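You operate a simulated robot arm through the tools that you are given. There is no shell and no other tool.

Carry out the task below with a simulated two-armed robot. There is one attempt and no reset: what you move stays moved.

TASK
Wipe the old paste off the lapping plate, then brush the card's paste on its middle.
Fine: use the black pad and the black brush; put both back. Set down upright: black brush. A coat counts when it lies all over at full strength: go over it till it gets no stronger. What is to be rubbed or washed off counts as gone when no trace of it is left.

The check looks at the end state, three seconds after you hand in, the way a careful person would. Anything else that was tipped, shoved, dropped, spilled or broken makes it a failure.

THE ROBOT
Two 7-joint arms with fingered hands on one trunk that stands fixed in place. Base frame: the origin is at the foot of the trunk, x ahead of it, y to its left, z up; the work surface is at about z = 95. Readings come in cm, degrees, newtons and seconds.
The left shoulder is at [7, 14, 113.3], the right one opposite. With the tool pointing down near the work surface each hand reaches from about 46 to 84 cm from the base axis, measured 20 degrees to its own side. Payload 3.9 kg a hand.
The TCP of each hand is the grasp point between the finger pads, 2.9 cm short of the fingertips. In the tool frame z runs along the fingers and y along their closing line. The gripper opens to 10 cm. The gripper's body begins 3.4 cm behind the TCP. The gripper is a hand of 5 fingers: y runs from the thumb to the fingers, the wrist lies at [-1.5, -10.5, -17.7] in the tool frame, and closing takes about 1.5 s.
Orientation is that of the tool frame in the base frame, as a unit quaternion [x, y, z, w]. With the fingers straight down and the wrist toward the robot, the tool's x, y and z point along [0, 1, 0], [1, 0, 0] and [0, 0, -1] of the base frame.

THE INTERFACE
- The arms move only by the tool move_arm. It takes "left_commands", "right_commands" or both (then of equal length, played together; a hand with none holds still); each is text: rows parted by semicolons, each of 6 numbers parted by spaces: the shift along the tool's x, y, z in cm, then the turn, a rotation vector about the tool's x, y, z in rad. In form: tx ty tz rx ry rz; .... A call has 1 to 20 rows; each row shifts and turns the commanded pose from where the row before left it, along the tool's axes as they then stand. "left_claw" and "right_claw" are, for a hand that has rows, the opening, from 0 (shut) to 1 (fully open), set as the call begins (left out, the last holds). A row lasts 0.2 s, in which the tool goes at most 5 cm and 8.6 degrees; a call with a longer step from one row to the next is refused whole, and so is a gripper value outside its range. A pose out of reach is approached as far as the arm can. The call stops where the force on the tool passes 40 N (or 10 N more than at its start, if that is more) or the arm is blocked; 0.2 s more then pass. Each finger travels about 15.3 cm/s and halts on what it meets, pressing with about 24 N; the grip force reading is that of the motor and also rises with nothing between the fingers. The clock runs only during rows and for 0.2 s after the last one: add rows that do not move to give the fingers time. The reply holds the time, the measured pose of the TCP, the force on the tool along the base axes, the opening and the grip force, in the units named above and with some noise, with the torque about the TCP (base axes, N m) and any sound that the robot's microphone picked up.
- Cameras (640 x 400 px; columns grow to the right, rows downward): "scene" is now at [13.32, 3.25, 145.83]; the picture's right is [0.36, -0.93, 0.00], its down [-0.51, -0.20, -0.84] and it looks along [0.78, 0.30, -0.54] (base axes); focal length 298 px, centre (320, 200). "left" rides on the left gripper at [-6.6, -8.6, -12.1] in its tool frame; the picture's right is [-0.76, -0.31, 0.58], its down [0.59, -0.70, 0.40] and it looks along [0.28, 0.64, 0.71] (tool axes); focal length 247 px, centre (320, 200). "right" rides on the right gripper at [6.6, -8.6, -12.1] in its tool frame; the picture's right is [-0.76, 0.31, -0.58], its down [-0.59, -0.70, 0.40] and it looks along [-0.28, 0.64, 0.71] (tool axes); focal length 247 px, centre (320, 200). There is no depth. A picture from a camera that has moved, and an enlarged one, comes with that camera's place and axes in the base frame and with its lens.
- camera(camera): a new picture of that camera. It takes no simulated time.
- lift_body(by): slides the trunk up (or, below 0, down) by that many cm; the arms and the scene camera ride with it, the base frame stays. It gives what a move gives, with no picture.
- set_fingers(index, middle, ring, little, thumb_bend, thumb_turn, hand): sets how far each is bent, from 0 (flat) to 1 (curled in); at 0.3 the hand is open as for a grip, at 0.7 the pads meet at the TCP. One left out holds its place. A second passes; each finger stops where it meets its share of the squeeze, and holds until it gets a number again. A gripper value or a shape takes the hand back. It gives what a move gives, with no picture; readings hold the bend of each and the force on index, middle, ring, little, thumb and palm. thumb_turn goes from beside the hand (0) to across from the fingers (1), as for a grip.
- grasp_type(shape, hand): the hand has 5 fingers and takes this shape, open, in about a second: jaw (thumb against the fingers, like two jaws); tri (thumb and two fingers); tip (a fingertip pinch); poke (one finger out to press); point (the index stretched); flat (the hand flat); cup (the hand cupped); fist (a fist). The gripper value then closes the fingers along that shape, each until it touches; the sizes above hold for jaw. It gives what a move gives, with no picture.
- turn_head(pan, tilt): turns the head with the scene camera to pan (to the left, within 86 degrees either way) and tilt (down, from -29 to 69), counted from straight ahead of the robot. It gives what a move gives.
- inspect(camera, box): a new picture of the part [left, top, right, bottom] of that camera's present view, enlarged. It takes no simulated time.
- job_done(): hands the job in; it is judged then, once.

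Nothing tells you positions but the pictures and the camera data. Unless the task says otherwise, let go and move clear before handing in.

The tools are called after "Request:" as a command line: name --argument value ..., lists and objects as JSON in quotes. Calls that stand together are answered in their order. move_arm: Moves the arms, as the interface text tells. Its arguments: {"type":"object","properties":{"left_commands":{"type":"string"},"left_claw":{"type":"number"},"right_commands":{"type":"string"},"right_claw":{"type":"number"}},"required":[]} The other tools are called the same way: lift_body (by) slides the trunk up or down; grasp_type (shape, hand) gives the hand a shape; set_fingers (index, middle, ring, little, thumb_bend, thumb_turn, hand) moves the fingers one by one; turn_head (pan, tilt) turns the head that bears the scene camera; camera (camera) takes a picture; inspect (camera, box) takes an enlarged picture of a part of a camera's view; job_done () hands the job in.

At the start:

```text
time_s: 0.0
left_ee_pos: [39.65, 38.66, 131.51]
left_ee_rot: [0.555, 0.832, 0.0, 0.0]
left_wrist_force: [-0.4, 0.6, 1.1]
left_ft_torque: [-0.02, -0.02, 0.0]
left_grip_width: 9.97
left_grasp_force: 0.0
left_shape: jaw
left_bend: [0.3, 0.3, 0.3, 0.3, 0.3, 0.98]
left_finger forces: [0.0, 0.0, 0.1, 0.1, 0.0, 0.1]
right_ee_pos: [59.24, 0.02, 128.48]
right_ee_rot: [0.555, 0.832, 0.0, 0.0]
right_wrist_force: [-0.1, 0.9, 0.2]
right_ft_torque: [0.01, -0.02, 0.0]
right_grip_width: 9.97
right_grasp_force: 0.1
right_shape: jaw
right_bend: [0.3, 0.3, 0.3, 0.3, 0.3, 0.98]
right_finger forces: [0.0, 0.0, 0.0, 0.0, 0.0, 0.0]
trunk travel left (down, up): [-77.5, 6.5]
head pan, tilt: [21.1, 32.9]
```

scene: 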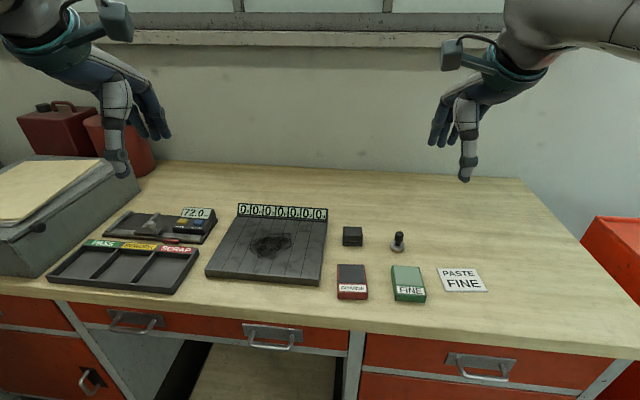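
right: 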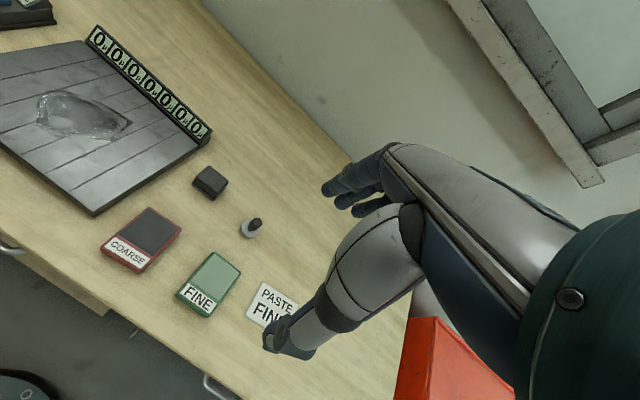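
left: 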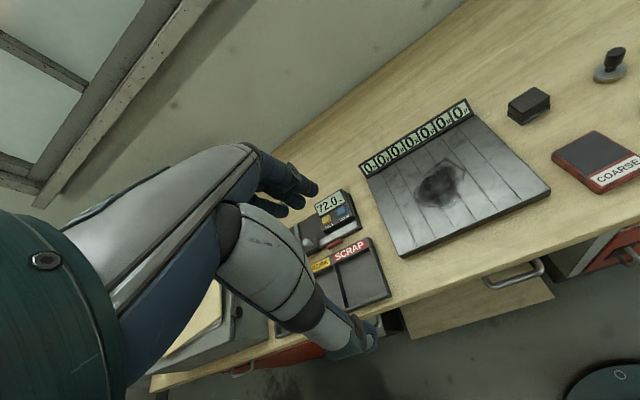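

I see the lapping plate with a dark paste smear left of the middle, a small black block (the pad) and a small upright brush to its right. The COARSE and FINE paste holders and a card reading "PASTE FINE" lie nearer the front edge. I'll look closer before moving anything.

Request:
inspect --camera "scene" --box '[320, 210, 500, 320]'

Request:
inspect --camera "scene" --box '[190, 190, 350, 300]'

Request:
inspect --camera "right" --box '[80, 140, 320, 340]'

Request:
inspect --camera "left" --box '[340, 20, 640, 270]'

Request:
inspect --camera "scene" --box '[0, 140, 220, 310]'

```text
3.56 times, centred on (410, 265) of scene
camera zoom: at [13.32, 3.25, 145.83], right [0.36, -0.93, 0.0], down [-0.51, -0.2, -0.84], along [0.78, 0.3, -0.54], focal length 1058 px, centre (0, -31)
```

zoom: 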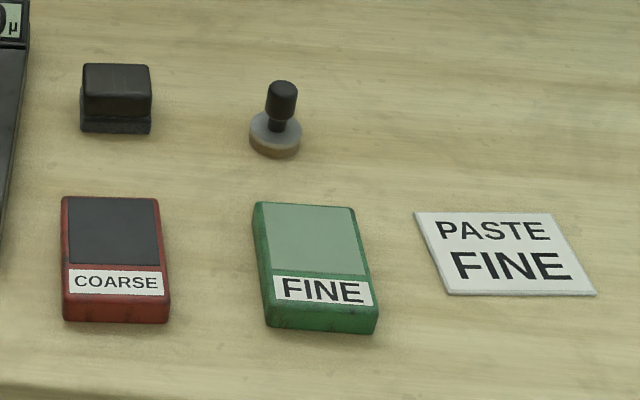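

```text
3.64 times, centred on (270, 245) of scene
camera zoom: at [13.32, 3.25, 145.83], right [0.36, -0.93, 0.0], down [-0.51, -0.2, -0.84], along [0.78, 0.3, -0.54], focal length 1082 px, centre (502, 36)
```

zoom: 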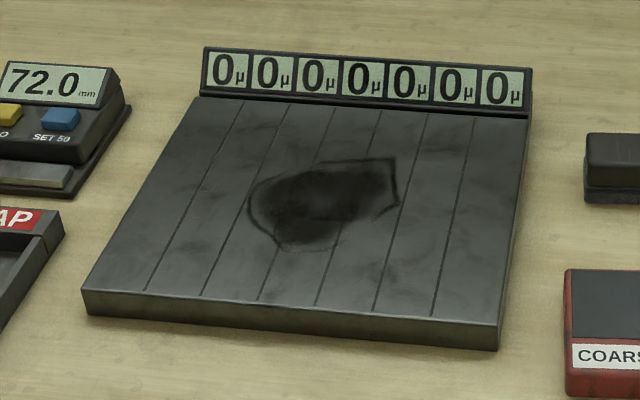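

```text
2.00 times, centred on (200, 240) of right
camera zoom: at [48.7, 2.75, 140.63], right [0.57, -0.58, 0.58], down [-0.42, -0.81, -0.4], along [0.7, -0.02, -0.71], focal length 494 px, centre (560, 120)
```

zoom: 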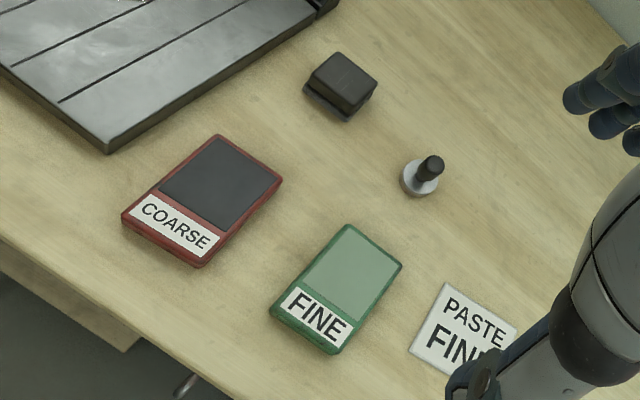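

```text
1.60 times, centred on (490, 145) of left
camera zoom: at [34.17, 29.34, 143.71], right [0.01, -0.82, -0.58], down [-0.88, 0.27, -0.4], along [0.48, 0.51, -0.71], focal length 395 px, centre (48, 288)
```

zoom: 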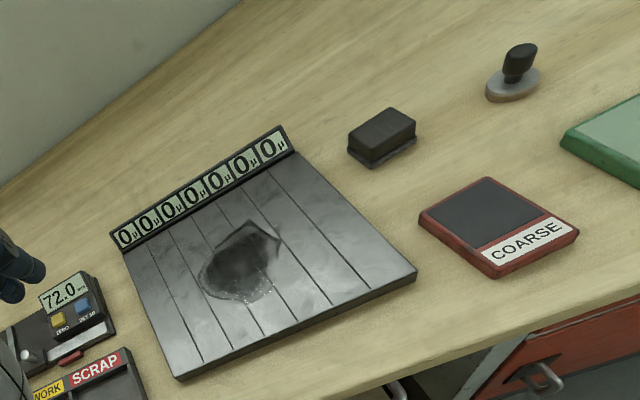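

```text
2.35 times, centred on (110, 225) of scene
camera zoom: at [13.32, 3.25, 145.83], right [0.36, -0.93, 0.0], down [-0.51, -0.2, -0.84], along [0.78, 0.3, -0.54], focal length 700 px, centre (814, 141)
```

zoom: 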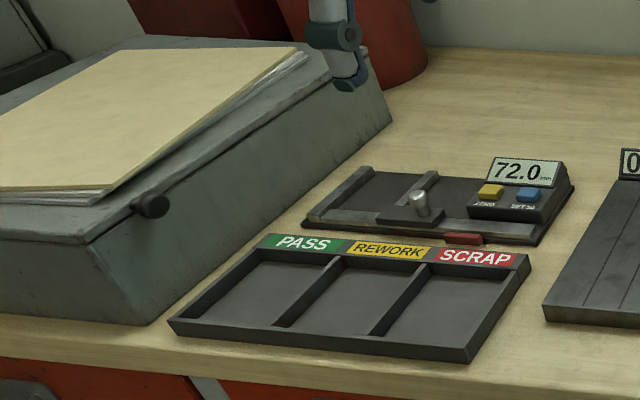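

The pad sits near (71, 17), the brush near (72, 5), the FINE tin near (60, 2), and the plate centre near (62, 36). The left arm can reach all of them, so I'll move the right arm aside and bring the left hand above the pad.

Request:
move_arm --left_commands "-3.24 2.06 1.2 0 0 0;-3.24 2.06 1.2 0 0 0;-3.24 2.06 1.2 0 0 0;-3.24 2.06 1.2 0 0 0;-3.24 2.06 1.2 0 0 0;-3.24 2.06 1.2 0 0 0;-3.24 2.06 1.2 0 0 0;-3.24 2.06 1.2 0 0 0;-3.24 2.06 1.2 0 0 0;-3.24 2.06 1.2 0 0 0;0 0 0 0 0 0;0 0 0 0 0 0" --right_commands "-2.39 -2.08 0 0 0 0;-2.39 -2.08 0 0 0 0;-2.39 -2.08 0 0 0 0;-2.39 -2.08 0 0 0 0;-2.39 -2.08 0 0 0 0;-2.39 -2.08 0 0 0 0;-2.39 -2.08 0 0 0 0;-2.39 -2.08 0 0 0 0;-2.39 -2.08 0 0 0 0;-2.39 -2.08 0 0 0 0;0 0 0 0 0 0;0 0 0 0 0 0"

Request:
camera --camera "scene"

Request:
camera --camera "left"

Request:
camera --camera "right"

```text
time_s: 2.6
left_ee_pos: [71.13, 16.56, 119.36]
left_ee_rot: [0.555, 0.832, 0.0, 0.0]
left_wrist_force: [0.4, 0.1, 0.6]
left_ft_torque: [0.0, -0.01, 0.0]
left_grip_width: 9.97
left_grasp_force: 0.1
left_shape: jaw
left_bend: [0.3, 0.3, 0.3, 0.3, 0.3, 0.98]
left_finger forces: [0.0, 0.0, 0.1, 0.1, 0.0, 0.1]
right_ee_pos: [49.17, -30.09, 128.54]
right_ee_rot: [0.555, 0.832, 0.0, 0.001]
right_wrist_force: [-0.2, -0.3, 0.6]
right_ft_torque: [0.04, -0.02, -0.02]
right_grip_width: 9.98
right_grasp_force: 0.0
right_shape: jaw
right_bend: [0.3, 0.3, 0.3, 0.3, 0.3, 0.98]
right_finger forces: [0.0, 0.0, 0.0, 0.0, 0.0, 0.1]
trunk travel left (down, up): [-77.5, 6.5]
head pan, tilt: [21.1, 32.9]
```

```text
taken
camera scene: at [13.34, 3.22, 145.83], right [0.36, -0.93, 0.0], down [-0.51, -0.2, -0.84], along [0.78, 0.3, -0.54], focal length 298 px, centre (320, 200)
```

scene: 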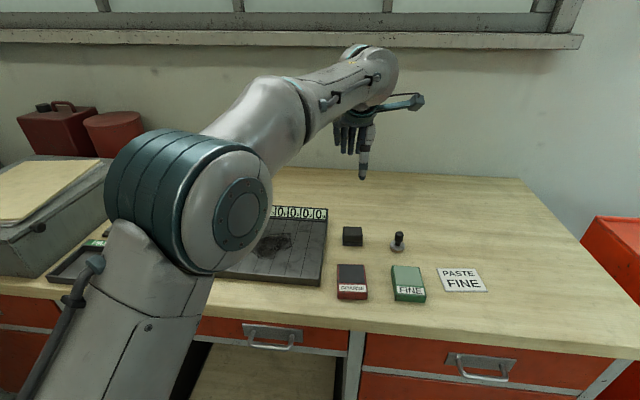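

```text
taken
camera left: at [65.61, 7.3, 131.64], right [0.01, -0.82, -0.58], down [-0.88, 0.27, -0.4], along [0.48, 0.51, -0.71], focal length 247 px, centre (320, 200)
```

left: 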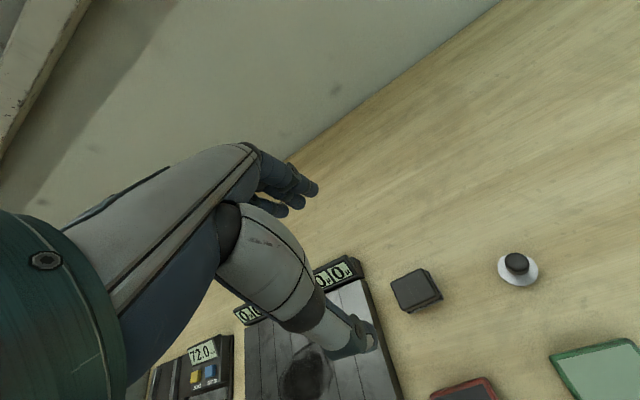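

```text
taken
camera right: at [38.67, -27.31, 140.54], right [0.57, -0.58, 0.58], down [-0.42, -0.81, -0.4], along [0.7, -0.02, -0.71], focal length 247 px, centre (320, 200)
```

right: 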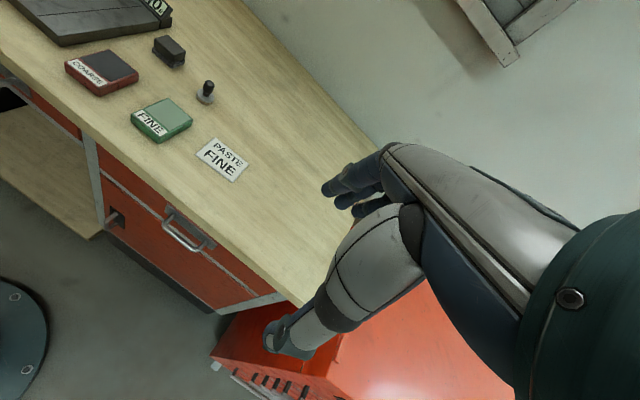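

The left hand is above the pad. I'll take a closer look at the pad and brush for precise positions before going down.

Request:
inspect --camera "left" --box '[360, 230, 560, 355]'

Request:
inspect --camera "scene" --box '[330, 215, 430, 278]'

Request:
inspect --camera "right" --box '[120, 20, 250, 120]'

```text
3.20 times, centred on (460, 292) of left
camera zoom: at [65.61, 7.3, 131.64], right [0.01, -0.82, -0.58], down [-0.88, 0.27, -0.4], along [0.48, 0.51, -0.71], focal length 790 px, centre (-128, -96)
```

zoom: 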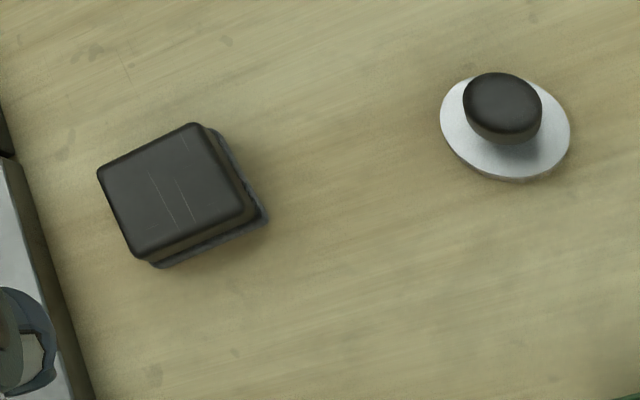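

```text
6.35 times, centred on (380, 246) of scene
camera zoom: at [13.34, 3.22, 145.83], right [0.36, -0.93, 0.0], down [-0.51, -0.2, -0.84], along [0.78, 0.3, -0.54], focal length 1889 px, centre (-61, -95)
```

zoom: 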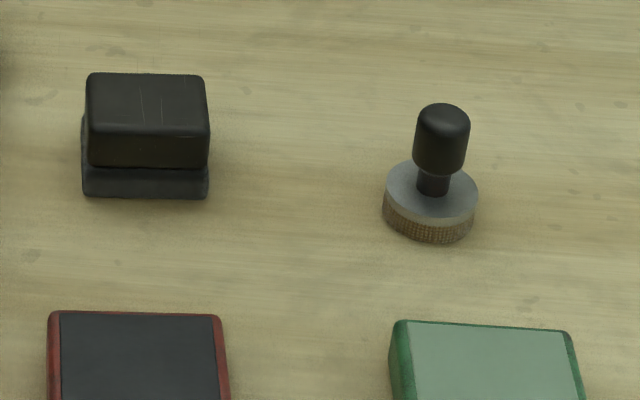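

```text
4.00 times, centred on (185, 70) of right
camera zoom: at [38.67, -27.31, 140.54], right [0.57, -0.58, 0.58], down [-0.42, -0.81, -0.4], along [0.7, -0.02, -0.71], focal length 988 px, centre (860, 720)
```

zoom: 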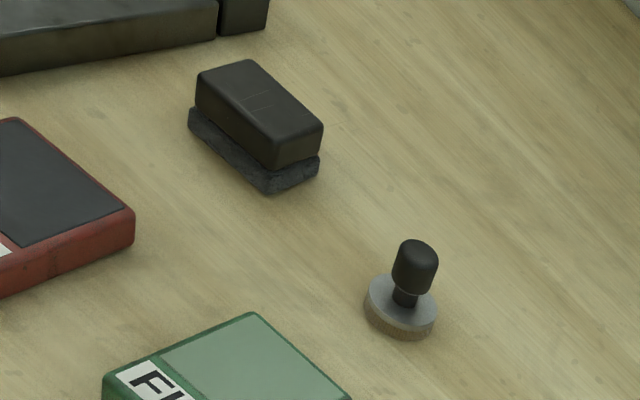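

The pad's block is centred near (70.9, 16.7), about 4.5 × 3.5 cm, with its short side nearly along my closing line. I'll trim the yaw and go down to just above it.

Request:
move_arm --left_commands "0.25 -0.2 2 0 0 0.044;0 0 3 0 0 0;0 0 3 0 0 0;0 0 3 0 0 0;0 0 2 0 0 0;0 0 2 0 0 0;0 0 1.5 0 0 0;0 0 0 0 0 0;0 0 0 0 0 0"

Request:
camera --camera "left"

Request:
inspect --camera "scene" --box '[290, 170, 450, 270]'

Request:
inspect --camera "right" --box '[80, 0, 260, 120]'

```text
time_s: 4.6
left_ee_pos: [70.8, 16.74, 103.0]
left_ee_rot: [0.574, 0.819, 0.0, -0.001]
left_wrist_force: [-0.1, -0.7, -0.2]
left_ft_torque: [0.03, 0.02, 0.0]
left_grip_width: 9.95
left_grasp_force: 0.1
left_shape: jaw
left_bend: [0.3, 0.3, 0.3, 0.3, 0.3, 0.98]
left_finger forces: [0.0, 0.0, 0.0, 0.0, 0.0, 0.0]
right_ee_pos: [49.18, -30.03, 128.5]
right_ee_rot: [0.555, 0.832, 0.0, 0.0]
right_wrist_force: [-0.6, -0.2, 0.1]
right_ft_torque: [0.01, -0.02, 0.04]
right_grip_width: 9.99
right_grasp_force: 0.0
right_shape: jaw
right_bend: [0.3, 0.3, 0.3, 0.3, 0.3, 0.98]
right_finger forces: [0.0, 0.1, 0.1, 0.0, 0.0, 0.0]
trunk travel left (down, up): [-77.5, 6.5]
head pan, tilt: [21.1, 32.9]
```

```text
taken
camera left: at [64.95, 7.76, 115.22], right [-0.03, -0.82, -0.58], down [-0.86, 0.31, -0.4], along [0.51, 0.49, -0.71], focal length 247 px, centre (320, 200)
```

left: 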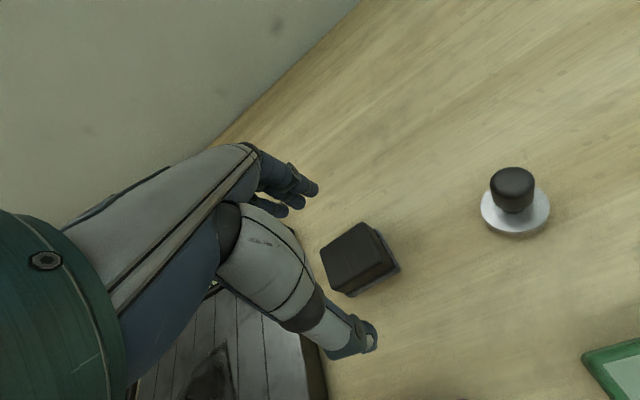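

```text
4.00 times, centred on (370, 220) of scene
camera zoom: at [13.33, 3.25, 145.83], right [0.36, -0.93, 0.0], down [-0.51, -0.2, -0.84], along [0.78, 0.3, -0.54], focal length 1190 px, centre (120, 120)
```

zoom: 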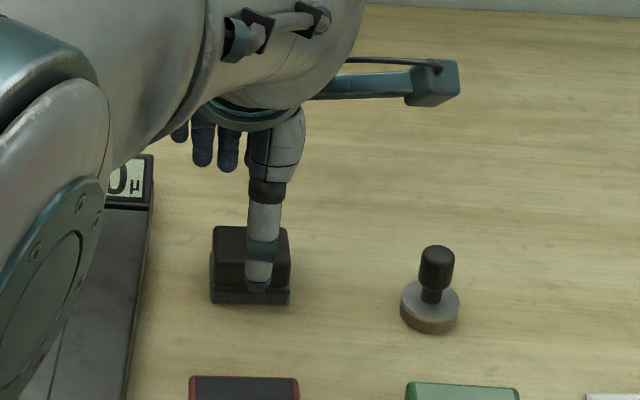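

```text
3.33 times, centred on (170, 60) of right
camera zoom: at [38.67, -27.27, 140.55], right [0.57, -0.58, 0.58], down [-0.42, -0.81, -0.4], along [0.7, -0.02, -0.71], focal length 823 px, centre (820, 667)
```

zoom: 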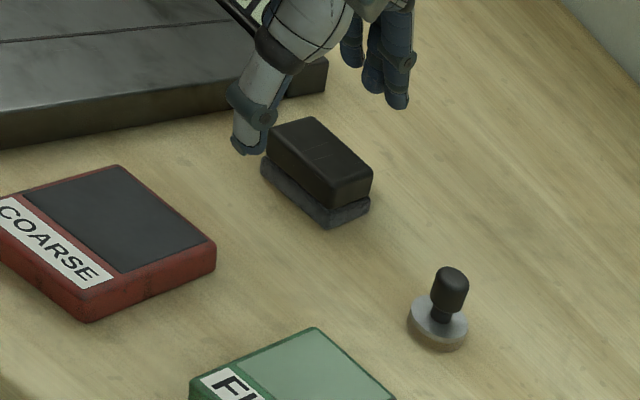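

The thumb and fingers straddle the pad. I'll lower to TCP z ≈ 99.2 and close.

Request:
move_arm --left_commands "0 0 1.5 0 0 0;0 0 1.5 0 0 0;0 0 0.8 0 0 0;0 0 0 0 0 0"

Request:
move_arm --left_commands "0 0 0 0 0 0;0 0 0 0 0 0;0 0 0 0 0 0;0 0 0 0 0 0;0 0 0 0 0 0;0 0 0 0 0 0;0 0 0 0 0 0;0 0 0 0 0 0;0 0 0 0 0 0" --left_claw 0

Request:
camera --camera "left"

Request:
inspect --camera "scene" --box '[290, 170, 450, 270]'

Request:
inspect --camera "right" --box '[80, 0, 260, 120]'

```text
time_s: 5.6
left_ee_pos: [70.86, 16.85, 99.22]
left_ee_rot: [0.573, 0.819, -0.001, -0.001]
left_wrist_force: [0.0, 0.3, 0.3]
left_ft_torque: [-0.03, 0.02, -0.03]
left_grip_width: 9.99
left_grasp_force: 0.1
left_shape: jaw
left_bend: [0.3, 0.3, 0.3, 0.3, 0.3, 0.98]
left_finger forces: [0.0, 0.1, 0.0, 0.0, 0.0, 0.1]
right_ee_pos: [49.21, -30.08, 128.52]
right_ee_rot: [0.555, 0.832, 0.001, -0.001]
right_wrist_force: [-0.5, -0.3, 0.1]
right_ft_torque: [-0.02, 0.01, 0.02]
right_grip_width: 9.97
right_grasp_force: 0.1
right_shape: jaw
right_bend: [0.3, 0.3, 0.3, 0.3, 0.3, 0.98]
right_finger forces: [0.0, 0.0, 0.0, 0.0, 0.0, 0.1]
trunk travel left (down, up): [-77.5, 6.5]
head pan, tilt: [21.1, 32.9]
```

```text
time_s: 7.6
left_ee_pos: [70.85, 16.75, 99.2]
left_ee_rot: [0.573, 0.819, -0.001, 0.0]
left_wrist_force: [0.6, -0.2, -0.2]
left_ft_torque: [-0.02, 0.02, 0.0]
left_grip_width: 3.3
left_grasp_force: 24.0
left_shape: jaw
left_bend: [0.47, 0.49, 0.74, 0.55, 0.44, 1.0]
left_finger forces: [13.3, 7.0, 0.3, 0.1, 20.6, 0.0]
right_ee_pos: [49.17, -29.87, 128.55]
right_ee_rot: [0.556, 0.831, 0.0, 0.0]
right_wrist_force: [-0.6, -0.2, 0.6]
right_ft_torque: [-0.01, 0.0, -0.03]
right_grip_width: 9.99
right_grasp_force: 0.0
right_shape: jaw
right_bend: [0.3, 0.3, 0.3, 0.3, 0.3, 0.98]
right_finger forces: [0.1, 0.0, 0.1, 0.1, 0.0, 0.0]
trunk travel left (down, up): [-77.5, 6.5]
head pan, tilt: [21.1, 32.9]
```

```text
taken
camera left: at [64.98, 7.75, 111.42], right [-0.03, -0.82, -0.58], down [-0.86, 0.31, -0.4], along [0.51, 0.49, -0.71], focal length 247 px, centre (320, 200)
```

left: 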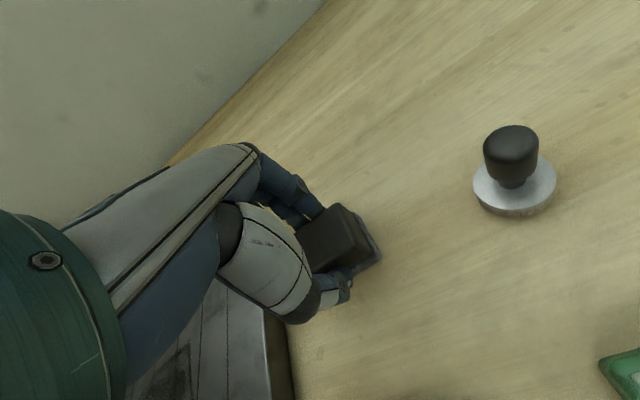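

```text
4.00 times, centred on (370, 220) of scene
camera zoom: at [13.34, 3.25, 145.83], right [0.36, -0.93, 0.0], down [-0.51, -0.2, -0.84], along [0.78, 0.3, -0.54], focal length 1190 px, centre (120, 120)
```

zoom: 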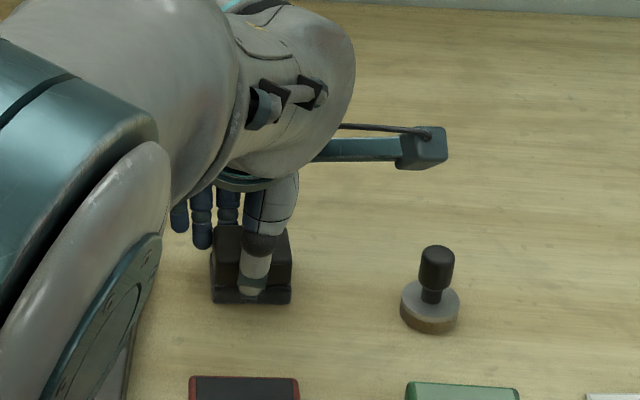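

```text
3.33 times, centred on (170, 60) of right
camera zoom: at [38.68, -27.27, 140.54], right [0.57, -0.58, 0.58], down [-0.42, -0.81, -0.4], along [0.7, -0.02, -0.71], focal length 823 px, centre (820, 667)
```

zoom: 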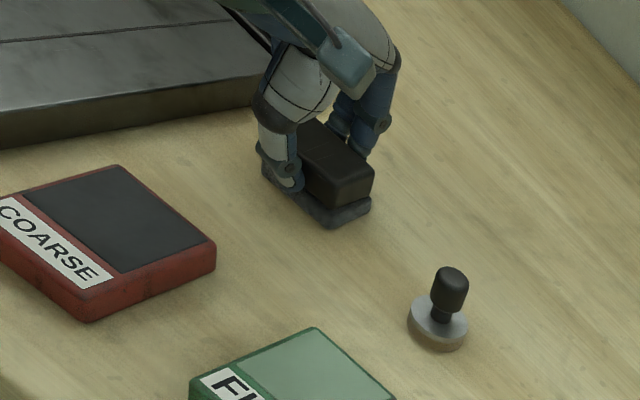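

The pad is gripped firmly by thumb, index and middle. I'll lift it, square the hand to the plate, and carry it above the near-right part of the plate's middle. The plate is turned about 15°, its centre is near (60.7, 34.1), and its top is at z ≈ 97.2.

Request:
move_arm --left_commands "0 0 -2 0 0 0.022;0 0 -3 0 0 0.022;0 0 -3 0 0 0.022;0 0 -3 0 0 0.022;2.77 -2.26 0 0 0 0;2.77 -2.26 0 0 0 0;2.77 -2.26 0 0 0 0;2.77 -2.26 0 0 0 0;2.77 -2.26 0 0 0 0;0 0 0 0 0 0;0 0 0 0 0 0"

Request:
camera --camera "left"

Request:
camera --camera "scene"

Request:
camera --camera "right"

```text
time_s: 10.0
left_ee_pos: [56.17, 27.26, 110.3]
left_ee_rot: [0.609, 0.793, 0.0, 0.0]
left_wrist_force: [-0.5, 0.1, -0.7]
left_ft_torque: [-0.01, -0.02, 0.01]
left_grip_width: 3.3
left_grasp_force: 23.9
left_shape: jaw
left_bend: [0.47, 0.49, 0.74, 0.55, 0.44, 1.0]
left_finger forces: [13.3, 7.0, 0.5, 0.0, 20.7, 0.1]
right_ee_pos: [49.17, -29.91, 128.62]
right_ee_rot: [0.555, 0.832, 0.001, 0.0]
right_wrist_force: [0.1, -0.2, 0.2]
right_ft_torque: [0.02, 0.02, -0.01]
right_grip_width: 9.98
right_grasp_force: 0.1
right_shape: jaw
right_bend: [0.3, 0.3, 0.3, 0.3, 0.3, 0.98]
right_finger forces: [0.1, 0.0, 0.0, 0.0, 0.0, 0.0]
trunk travel left (down, up): [-77.5, 6.5]
head pan, tilt: [21.1, 32.9]
```

```text
taken
camera left: at [49.58, 18.79, 122.45], right [-0.1, -0.81, -0.58], down [-0.83, 0.39, -0.4], along [0.55, 0.44, -0.71], focal length 247 px, centre (320, 200)
```

left: 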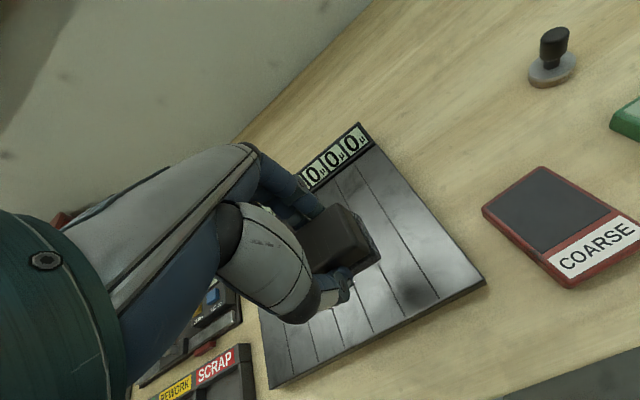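

```text
taken
camera scene: at [13.31, 3.27, 145.83], right [0.36, -0.93, 0.0], down [-0.51, -0.2, -0.84], along [0.78, 0.3, -0.54], focal length 298 px, centre (320, 200)
```

scene: 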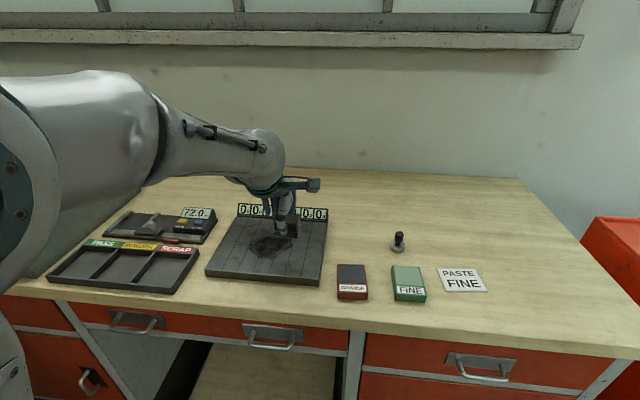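

```text
taken
camera right: at [38.65, -27.25, 140.56], right [0.57, -0.58, 0.58], down [-0.42, -0.81, -0.4], along [0.7, -0.02, -0.71], focal length 247 px, centre (320, 200)
```

right: 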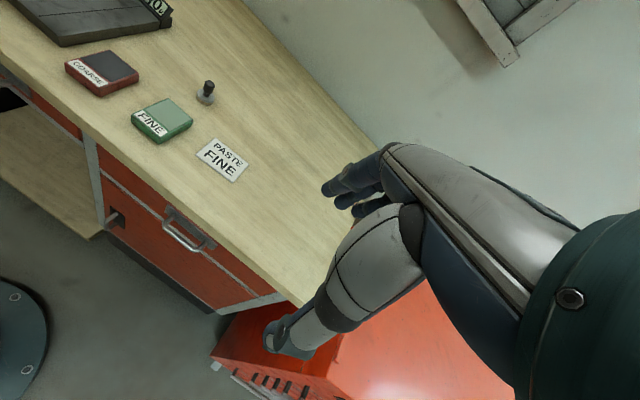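

The scene view still shows the plate while the arm works there, so I'll zoom in on the plate and pad.

Request:
inspect --camera "scene" --box '[200, 170, 340, 290]'

```text
3.33 times, centred on (270, 230) of scene
camera zoom: at [13.31, 3.27, 145.83], right [0.36, -0.93, 0.0], down [-0.51, -0.2, -0.84], along [0.78, 0.3, -0.54], focal length 992 px, centre (487, 100)
```

zoom: 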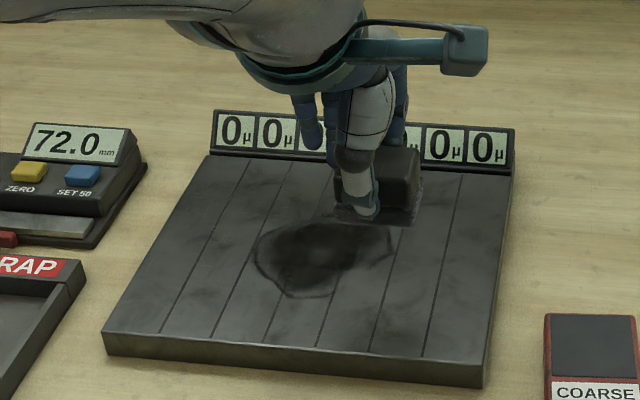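

I'll lower the pad gently onto the plate and watch the force.

Request:
move_arm --left_commands "0 0 3 0 0 0;0 0 3 0 0 0;0 0 2 0 0 0;0 0 0.3 0 0 0;0 0 0.3 0 0 0;0 0 0 0 0 0"

Request:
inspect --camera "scene" --box '[200, 170, 340, 290]'

```text
time_s: 11.4
left_ee_pos: [56.34, 27.17, 101.62]
left_ee_rot: [0.609, 0.793, 0.0, -0.001]
left_wrist_force: [-0.4, 0.9, 0.3]
left_ft_torque: [0.0, 0.01, -0.02]
left_grip_width: 3.25
left_grasp_force: 24.1
left_shape: jaw
left_bend: [0.47, 0.49, 0.74, 0.55, 0.44, 1.0]
left_finger forces: [13.4, 7.0, 0.4, 0.0, 20.7, 0.1]
right_ee_pos: [49.15, -29.97, 128.43]
right_ee_rot: [0.555, 0.832, 0.0, 0.0]
right_wrist_force: [0.8, 1.1, -0.2]
right_ft_torque: [0.01, -0.03, -0.02]
right_grip_width: 9.96
right_grasp_force: 0.2
right_shape: jaw
right_bend: [0.3, 0.3, 0.3, 0.3, 0.3, 0.98]
right_finger forces: [0.0, 0.1, 0.0, 0.0, 0.0, 0.0]
trunk travel left (down, up): [-77.5, 6.5]
head pan, tilt: [21.1, 32.9]
```

```text
3.33 times, centred on (270, 230) of scene
camera zoom: at [13.32, 3.24, 145.83], right [0.36, -0.93, 0.0], down [-0.51, -0.2, -0.84], along [0.78, 0.3, -0.54], focal length 992 px, centre (487, 100)
```

zoom: 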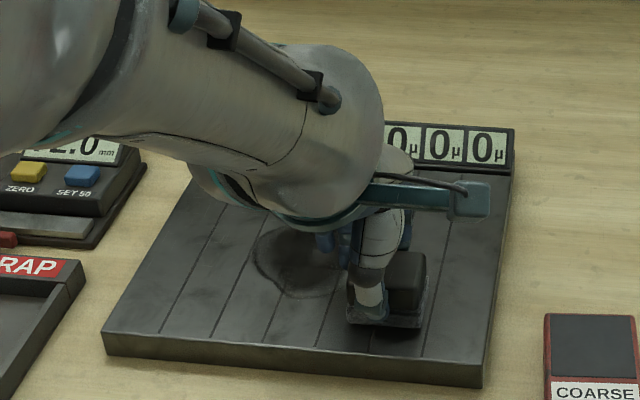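

Request:
move_arm --left_commands "0 0 0.15 0 0 0;0 0 0.15 0 0 0;0 0 0.1 0 0 0;0 0 0 0 0 0"

```text
time_s: 12.4
left_ee_pos: [56.3, 27.21, 101.49]
left_ee_rot: [0.609, 0.793, 0.003, 0.002]
left_wrist_force: [1.4, 0.6, 15.9]
left_ft_torque: [0.05, -0.12, 0.01]
left_grip_width: 3.36
left_grasp_force: 23.7
left_shape: jaw
left_bend: [0.47, 0.49, 0.74, 0.55, 0.43, 1.0]
left_finger forces: [15.6, 8.9, 0.5, 0.0, 22.4, 0.0]
right_ee_pos: [48.9, -30.08, 128.5]
right_ee_rot: [0.555, 0.832, 0.001, 0.001]
right_wrist_force: [-0.4, 1.0, 0.4]
right_ft_torque: [-0.02, -0.02, -0.02]
right_grip_width: 10.0
right_grasp_force: 0.0
right_shape: jaw
right_bend: [0.3, 0.3, 0.3, 0.3, 0.3, 0.98]
right_finger forces: [0.0, 0.0, 0.0, 0.0, 0.0, 0.0]
trunk travel left (down, up): [-77.5, 6.5]
head pan, tilt: [21.1, 32.9]
```

There is contact at about 16 N. I'll ease off slightly and sweep up and back with a sideways step, keeping light pressure.

Request:
move_arm --left_commands "0 0.7 -0.08 0 0 0;0 1.45 0 0 0 0;0 1.45 0 0 0 0;0 1.45 0 0 0 0;0 1.45 0 0 0 0;0 1.45 0 0 0 0;0 1.45 0 0 0 0;0 1.45 0 0 0 0;0 0.7 0 0 0 0;2 0 0 0 0 0;0 -1.45 0 0 0 0;0 -1.45 0 0 0 0;0 -1.45 0 0 0 0;0 -1.45 0 0 0 0;0 -1.45 0 0 0 0;0 -1.45 0 0 0 0;0 -1.45 0 0 0 0;0 -1.45 0 0 0 0;2 0 0 0 0 0"

Request:
inspect --camera "scene" --box '[200, 170, 340, 290]'

Request:
camera --camera "left"

```text
time_s: 16.4
left_ee_pos: [55.02, 31.08, 101.47]
left_ee_rot: [0.61, 0.793, 0.001, 0.001]
left_wrist_force: [0.6, -2.4, 13.5]
left_ft_torque: [-0.04, -0.15, -0.05]
left_grip_width: 3.41
left_grasp_force: 24.2
left_shape: jaw
left_bend: [0.47, 0.49, 0.74, 0.55, 0.43, 1.0]
left_finger forces: [14.4, 8.5, 0.2, 0.0, 22.6, 0.0]
right_ee_pos: [48.95, -30.18, 128.67]
right_ee_rot: [0.556, 0.831, 0.0, 0.001]
right_wrist_force: [0.3, 1.1, 0.1]
right_ft_torque: [0.0, -0.03, -0.01]
right_grip_width: 9.99
right_grasp_force: 0.0
right_shape: jaw
right_bend: [0.3, 0.3, 0.3, 0.3, 0.3, 0.98]
right_finger forces: [0.0, 0.0, 0.0, 0.0, 0.0, 0.1]
trunk travel left (down, up): [-77.5, 6.5]
head pan, tilt: [21.1, 32.9]
```

```text
3.33 times, centred on (270, 230) of scene
camera zoom: at [13.12, 3.15, 145.86], right [0.36, -0.93, 0.0], down [-0.51, -0.2, -0.84], along [0.78, 0.3, -0.54], focal length 992 px, centre (487, 100)
```

zoom: 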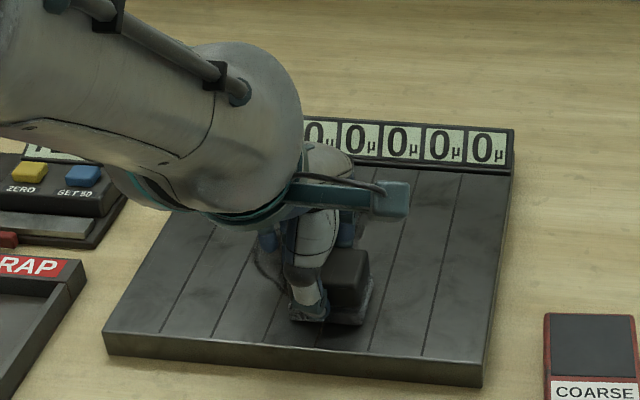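

```text
taken
camera left: at [48.43, 22.46, 113.61], right [-0.1, -0.81, -0.58], down [-0.83, 0.39, -0.4], along [0.55, 0.44, -0.71], focal length 247 px, centre (320, 200)
```

left: 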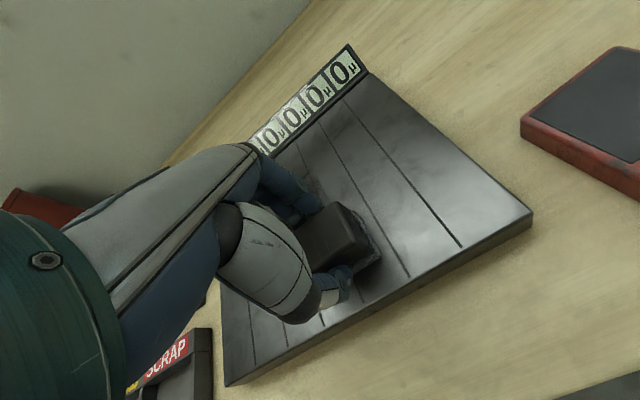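

Wiping works: the right part of the stain is gone. I'll continue leftward.

Request:
move_arm --left_commands "0 0.7 0 0 0 0;0 1.45 0 0 0 0;0 1.45 0 0 0 0;0 1.45 0 0 0 0;0 1.45 0 0 0 0;0 1.45 0 0 0 0;0 1.45 0 0 0 0;0 1.45 0 0 0 0;0 0.7 0 0 0 0;2 0 0 0 0 0;0 -1.45 0 0 0 0;0 -1.45 0 0 0 0;0 -1.45 0 0 0 0;0 -1.45 0 0 0 0;0 -1.45 0 0 0 0;0 -1.45 0 0 0 0;0 -1.45 0 0 0 0;0 -1.45 0 0 0 0;2 0 0 0 0 0"

Request:
move_arm --left_commands "0 0.7 0 0 0 0;0 1.45 0 0 0 0;0 1.45 0 0 0 0;0 1.45 0 0 0 0;0 1.45 0 0 0 0;0 1.45 0 0 0 0;0 1.45 0 0 0 0;0 1.45 0 0 0 0;0 0.7 0 0 0 0;2 0 0 0 0 0;0 -1.45 0 0 0 0;0 -1.45 0 0 0 0;0 -1.45 0 0 0 0;0 -1.45 0 0 0 0;0 -1.45 0 0 0 0;0 -1.45 0 0 0 0;0 -1.45 0 0 0 0;0 -1.45 0 0 0 0;1 0 0 0 0 0"

Request:
inspect --camera "scene" --box '[200, 170, 340, 290]'

Request:
camera --camera "left"

```text
time_s: 20.4
left_ee_pos: [53.98, 34.94, 101.43]
left_ee_rot: [0.609, 0.793, 0.002, 0.001]
left_wrist_force: [0.5, -2.4, 14.3]
left_ft_torque: [-0.05, -0.17, -0.06]
left_grip_width: 3.42
left_grasp_force: 23.7
left_shape: jaw
left_bend: [0.47, 0.49, 0.74, 0.55, 0.43, 1.0]
left_finger forces: [14.9, 8.8, 0.2, 0.0, 23.0, 0.0]
right_ee_pos: [48.96, -30.01, 128.56]
right_ee_rot: [0.556, 0.831, 0.0, 0.001]
right_wrist_force: [0.6, -0.1, -0.2]
right_ft_torque: [0.02, -0.02, 0.03]
right_grip_width: 9.97
right_grasp_force: 0.0
right_shape: jaw
right_bend: [0.3, 0.3, 0.3, 0.3, 0.3, 0.98]
right_finger forces: [0.1, 0.0, 0.1, 0.1, 0.0, 0.0]
trunk travel left (down, up): [-77.5, 6.5]
head pan, tilt: [21.1, 32.9]
```

```text
time_s: 24.4
left_ee_pos: [53.08, 37.63, 101.36]
left_ee_rot: [0.609, 0.794, 0.001, 0.001]
left_wrist_force: [1.0, -4.4, 9.4]
left_ft_torque: [-0.1, -0.14, -0.02]
left_grip_width: 3.4
left_grasp_force: 24.1
left_shape: jaw
left_bend: [0.47, 0.49, 0.74, 0.55, 0.43, 1.0]
left_finger forces: [14.8, 8.5, 0.2, 0.0, 23.0, 0.0]
right_ee_pos: [48.89, -30.08, 128.58]
right_ee_rot: [0.555, 0.832, 0.0, 0.0]
right_wrist_force: [0.2, -0.1, 0.1]
right_ft_torque: [-0.03, -0.01, 0.01]
right_grip_width: 9.98
right_grasp_force: 0.0
right_shape: jaw
right_bend: [0.3, 0.3, 0.3, 0.3, 0.3, 0.98]
right_finger forces: [0.0, 0.0, 0.0, 0.0, 0.1, 0.0]
trunk travel left (down, up): [-77.5, 6.5]
head pan, tilt: [21.1, 32.9]
```

```text
3.33 times, centred on (270, 230) of scene
camera zoom: at [13.18, 3.12, 145.85], right [0.36, -0.93, 0.0], down [-0.51, -0.2, -0.84], along [0.78, 0.3, -0.54], focal length 992 px, centre (487, 100)
```

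zoom: 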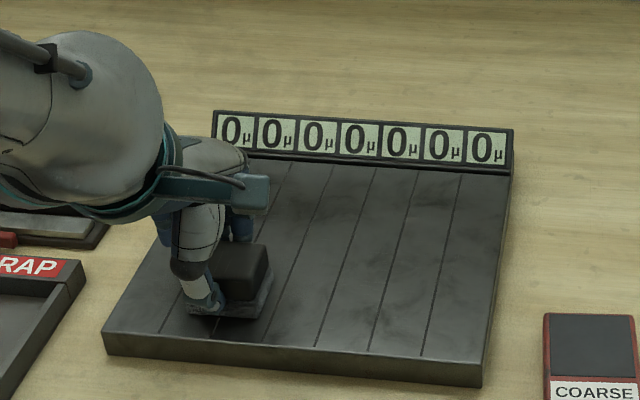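

```text
taken
camera left: at [46.5, 29.19, 113.57], right [-0.1, -0.81, -0.58], down [-0.83, 0.39, -0.4], along [0.55, 0.44, -0.71], focal length 247 px, centre (320, 200)
```

left: 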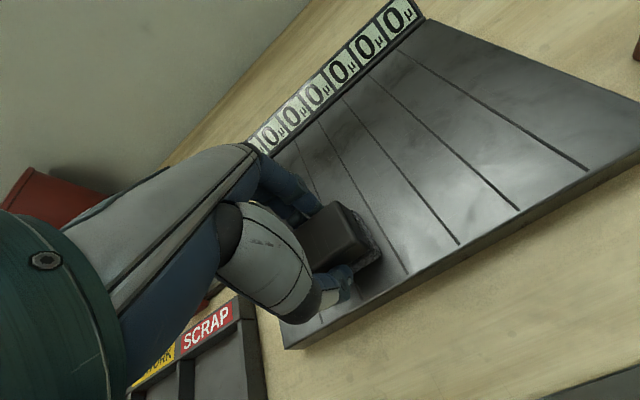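

The stain looks gone. To be sure, I'll make a second full pass going back to the right.

Request:
move_arm --left_commands "0 0.7 0 0 0 0;0 1.45 0 0 0 0;0 1.45 0 0 0 0;0 1.45 0 0 0 0;0 1.45 0 0 0 0;0 1.45 0 0 0 0;0 1.45 0 0 0 0;0 1.45 0 0 0 0;0 0.7 0 0 0 0;-2 0 0 0 0 0;0 -1.45 0 0 0 0;0 -1.45 0 0 0 0;0 -1.45 0 0 0 0;0 -1.45 0 0 0 0;0 -1.45 0 0 0 0;0 -1.45 0 0 0 0;0 -1.45 0 0 0 0;0 -1.45 0 0 0 0;-2 0 0 0 0 0"

Request:
move_arm --left_commands "0 0.7 0 0 0 0;0 1.45 0 0 0 0;0 1.45 0 0 0 0;0 1.45 0 0 0 0;0 1.45 0 0 0 0;0 1.45 0 0 0 0;0 1.45 0 0 0 0;0 1.45 0 0 0 0;0 0.7 0 0 0 0;-2 0 0 0 0 0;0 -1.45 0 0 0 0;0 -1.45 0 0 0 0;0 -1.45 0 0 0 0;0 -1.45 0 0 0 0;0 -1.45 0 0 0 0;0 -1.45 0 0 0 0;0 -1.45 0 0 0 0;0 -1.45 0 0 0 0;-2 0 0 0 0 0"

Request:
move_arm --left_commands "0 0.7 0 0 0 0;0 1.45 0 0 0 0;0 1.45 0 0 0 0;0 1.45 0 0 0 0;0 1.45 0 0 0 0;0 1.45 0 0 0 0;0 1.45 0 0 0 0;0 1.45 0 0 0 0;0 0.7 0 0 0 0;-2 0 0 0 0 0;0 -1.45 0 0 0 0;0 -1.45 0 0 0 0;0 -1.45 0 0 0 0;0 -1.45 0 0 0 0;0 -1.45 0 0 0 0;0 -1.45 0 0 0 0;0 0 -3 0 0 0;0 0 -4 0 0 0;0 0 -4 0 0 0;0 0 0 0 0 0"

Request:
inspect --camera "scene" --box '[200, 170, 340, 290]'

Request:
camera --camera "left"

```text
time_s: 28.4
left_ee_pos: [54.08, 33.93, 101.31]
left_ee_rot: [0.609, 0.793, 0.001, 0.0]
left_wrist_force: [-0.9, 1.6, 12.2]
left_ft_torque: [0.12, -0.12, 0.02]
left_grip_width: 3.41
left_grasp_force: 23.8
left_shape: jaw
left_bend: [0.47, 0.49, 0.74, 0.55, 0.42, 1.0]
left_finger forces: [15.2, 9.2, 1.3, 0.1, 23.2, 0.1]
right_ee_pos: [49.08, -30.11, 128.56]
right_ee_rot: [0.556, 0.831, 0.001, 0.0]
right_wrist_force: [-0.1, -0.1, -0.3]
right_ft_torque: [0.03, 0.0, 0.01]
right_grip_width: 9.98
right_grasp_force: 0.0
right_shape: jaw
right_bend: [0.3, 0.3, 0.3, 0.3, 0.3, 0.98]
right_finger forces: [0.0, 0.0, 0.1, 0.0, 0.0, 0.1]
trunk travel left (down, up): [-77.5, 6.5]
head pan, tilt: [21.1, 32.9]
```

```text
time_s: 32.4
left_ee_pos: [55.14, 30.0, 101.41]
left_ee_rot: [0.609, 0.794, 0.001, -0.001]
left_wrist_force: [-1.0, 1.5, 4.3]
left_ft_torque: [0.07, -0.11, 0.04]
left_grip_width: 3.38
left_grasp_force: 24.3
left_shape: jaw
left_bend: [0.47, 0.49, 0.74, 0.55, 0.43, 1.0]
left_finger forces: [14.8, 8.4, 1.0, 0.0, 22.7, 0.0]
right_ee_pos: [49.1, -30.01, 128.38]
right_ee_rot: [0.556, 0.831, 0.0, 0.0]
right_wrist_force: [0.8, -0.6, 0.5]
right_ft_torque: [0.01, 0.03, -0.01]
right_grip_width: 9.97
right_grasp_force: 0.1
right_shape: jaw
right_bend: [0.3, 0.3, 0.3, 0.3, 0.3, 0.98]
right_finger forces: [0.0, 0.0, 0.1, 0.0, 0.1, 0.0]
trunk travel left (down, up): [-77.5, 6.5]
head pan, tilt: [21.1, 32.9]
```

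```text
time_s: 36.6
left_ee_pos: [58.55, 28.8, 112.28]
left_ee_rot: [0.609, 0.793, 0.0, 0.0]
left_wrist_force: [-0.4, 0.1, -1.0]
left_ft_torque: [-0.01, -0.02, -0.01]
left_grip_width: 3.37
left_grasp_force: 24.1
left_shape: jaw
left_bend: [0.47, 0.49, 0.74, 0.55, 0.43, 1.0]
left_finger forces: [14.5, 7.9, 0.6, 0.0, 21.8, 0.0]
right_ee_pos: [49.14, -29.96, 128.35]
right_ee_rot: [0.555, 0.832, 0.0, 0.0]
right_wrist_force: [0.9, 0.9, -0.5]
right_ft_torque: [0.01, 0.01, 0.0]
right_grip_width: 9.99
right_grasp_force: 0.0
right_shape: jaw
right_bend: [0.3, 0.3, 0.3, 0.3, 0.3, 0.98]
right_finger forces: [0.0, 0.0, 0.1, 0.0, 0.0, 0.1]
trunk travel left (down, up): [-77.5, 6.5]
head pan, tilt: [21.1, 32.9]
```

```text
3.33 times, centred on (270, 230) of scene
camera zoom: at [13.39, 3.27, 145.82], right [0.36, -0.93, 0.0], down [-0.51, -0.2, -0.84], along [0.78, 0.3, -0.54], focal length 992 px, centre (487, 100)
```

zoom: 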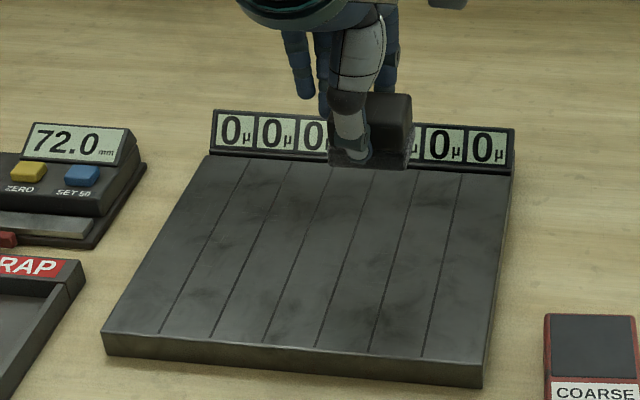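

```text
taken
camera left: at [52.01, 20.36, 124.42], right [-0.1, -0.81, -0.58], down [-0.83, 0.39, -0.4], along [0.55, 0.44, -0.71], focal length 247 px, centre (320, 200)
```

left: 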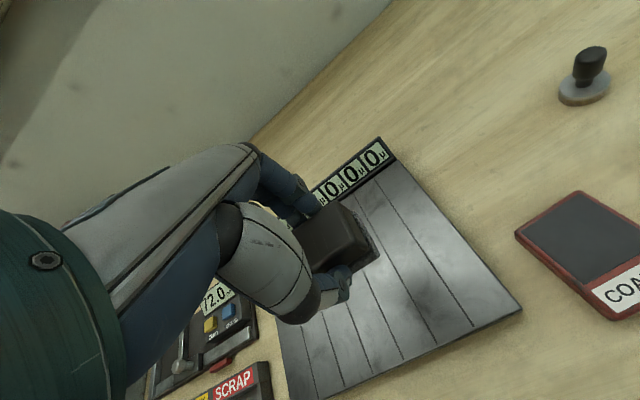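

The plate looks clean. I'll carry the pad back to its spot and lower it to just above the table.

Request:
move_arm --left_commands "-2.96 1.754 0 0 0 0;-2.96 1.754 0 0 0 0;-2.96 1.754 0 0 0 0;-2.96 1.754 0 0 0 0;-2.96 1.754 0 0 0 0;0 0 0 0 0 -0.044;0 0 3 0 0 -0.044;0 0 3 0 0 0;0 0 3 0 0 0;0 0 2.5 0 0 0;0 0 0.8 0 0 0;0 0 0 0 0 0;0 0 0 0 0 0"

Request:
camera --camera "left"

Request:
camera --camera "scene"

Request:
inspect --camera "right" --box '[80, 0, 260, 120]'

```text
time_s: 39.4
left_ee_pos: [70.86, 16.84, 99.87]
left_ee_rot: [0.574, 0.819, 0.0, 0.0]
left_wrist_force: [0.1, 0.3, -1.2]
left_ft_torque: [-0.01, -0.02, 0.01]
left_grip_width: 3.36
left_grasp_force: 24.1
left_shape: jaw
left_bend: [0.47, 0.49, 0.74, 0.55, 0.43, 1.0]
left_finger forces: [14.1, 7.7, 0.6, 0.0, 21.4, 0.1]
right_ee_pos: [49.16, -30.0, 128.49]
right_ee_rot: [0.556, 0.831, -0.001, 0.0]
right_wrist_force: [-0.3, -0.1, 0.1]
right_ft_torque: [0.0, -0.04, 0.02]
right_grip_width: 9.97
right_grasp_force: 0.1
right_shape: jaw
right_bend: [0.3, 0.3, 0.3, 0.3, 0.3, 0.98]
right_finger forces: [0.0, 0.0, 0.0, 0.1, 0.0, 0.0]
trunk travel left (down, up): [-77.5, 6.5]
head pan, tilt: [21.1, 32.9]
```

```text
taken
camera left: at [64.96, 7.77, 112.12], right [-0.03, -0.82, -0.58], down [-0.86, 0.31, -0.4], along [0.51, 0.49, -0.71], focal length 247 px, centre (320, 200)
```

left: 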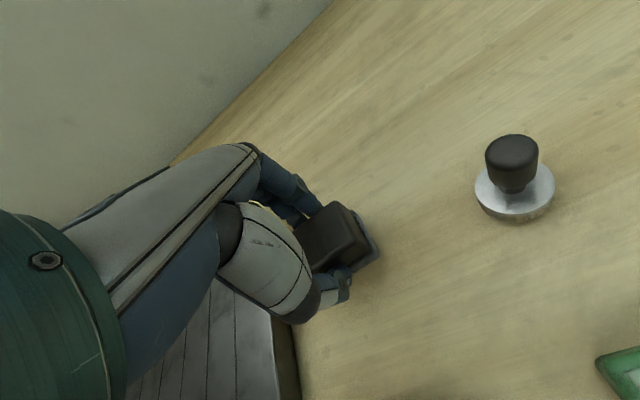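

```text
taken
camera scene: at [13.36, 3.24, 145.83], right [0.36, -0.93, 0.0], down [-0.51, -0.2, -0.84], along [0.78, 0.3, -0.54], focal length 298 px, centre (320, 200)
```

scene: 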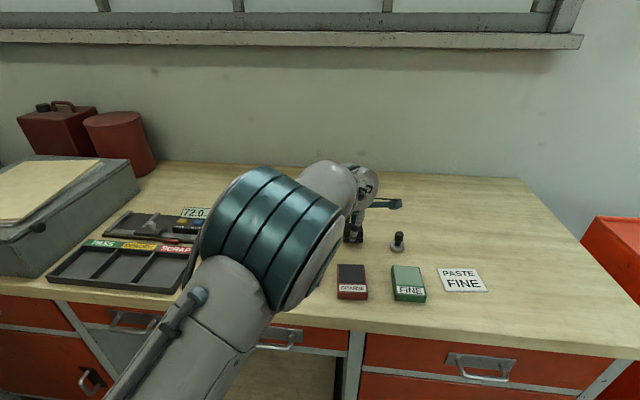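

```text
3.33 times, centred on (170, 60) of right
camera zoom: at [38.7, -27.28, 140.54], right [0.57, -0.58, 0.58], down [-0.42, -0.81, -0.4], along [0.7, -0.02, -0.71], focal length 823 px, centre (820, 667)
```

zoom: 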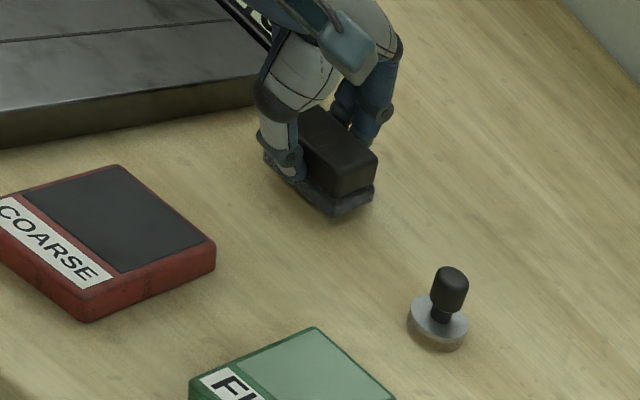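

The pad is about 0.6 cm above its old place, so I'll lower it until it touches.

Request:
move_arm --left_commands "0 0 0.3 0 0 0;0 0 0.2 0 0 0;0 0 0.15 0 0 0;0 0 0 0 0 0"

```text
time_s: 40.4
left_ee_pos: [70.76, 16.89, 99.26]
left_ee_rot: [0.573, 0.819, -0.001, 0.0]
left_wrist_force: [-0.3, 0.8, -0.9]
left_ft_torque: [-0.01, 0.01, -0.01]
left_grip_width: 3.36
left_grasp_force: 24.4
left_shape: jaw
left_bend: [0.47, 0.49, 0.74, 0.55, 0.43, 1.0]
left_finger forces: [14.1, 7.8, 0.6, 0.0, 21.4, 0.1]
right_ee_pos: [49.22, -29.91, 128.42]
right_ee_rot: [0.555, 0.832, 0.0, 0.0]
right_wrist_force: [-0.3, 0.4, 0.1]
right_ft_torque: [-0.02, 0.01, -0.02]
right_grip_width: 9.97
right_grasp_force: 0.1
right_shape: jaw
right_bend: [0.3, 0.3, 0.3, 0.3, 0.3, 0.98]
right_finger forces: [0.0, 0.0, 0.0, 0.0, 0.0, 0.0]
trunk travel left (down, up): [-77.5, 6.5]
head pan, tilt: [21.1, 32.9]
```

Request:
move_arm --left_commands "0 0 0.1 0 0 0;0 0 0.1 0 0 0;0 0 0 0 0 0"

```text
time_s: 41.2
left_ee_pos: [70.92, 16.81, 99.16]
left_ee_rot: [0.574, 0.819, -0.001, 0.001]
left_wrist_force: [-0.3, 0.7, -0.1]
left_ft_torque: [0.0, 0.02, 0.0]
left_grip_width: 3.37
left_grasp_force: 24.2
left_shape: jaw
left_bend: [0.47, 0.49, 0.74, 0.55, 0.43, 1.0]
left_finger forces: [14.1, 7.8, 0.7, 0.1, 21.4, 0.1]
right_ee_pos: [49.11, -29.99, 128.45]
right_ee_rot: [0.555, 0.832, 0.0, 0.0]
right_wrist_force: [0.1, -0.5, 0.5]
right_ft_torque: [-0.01, 0.0, 0.05]
right_grip_width: 10.0
right_grasp_force: 0.0
right_shape: jaw
right_bend: [0.3, 0.3, 0.3, 0.3, 0.3, 0.98]
right_finger forces: [0.0, 0.1, 0.0, 0.0, 0.0, 0.0]
trunk travel left (down, up): [-77.5, 6.5]
head pan, tilt: [21.1, 32.9]
```

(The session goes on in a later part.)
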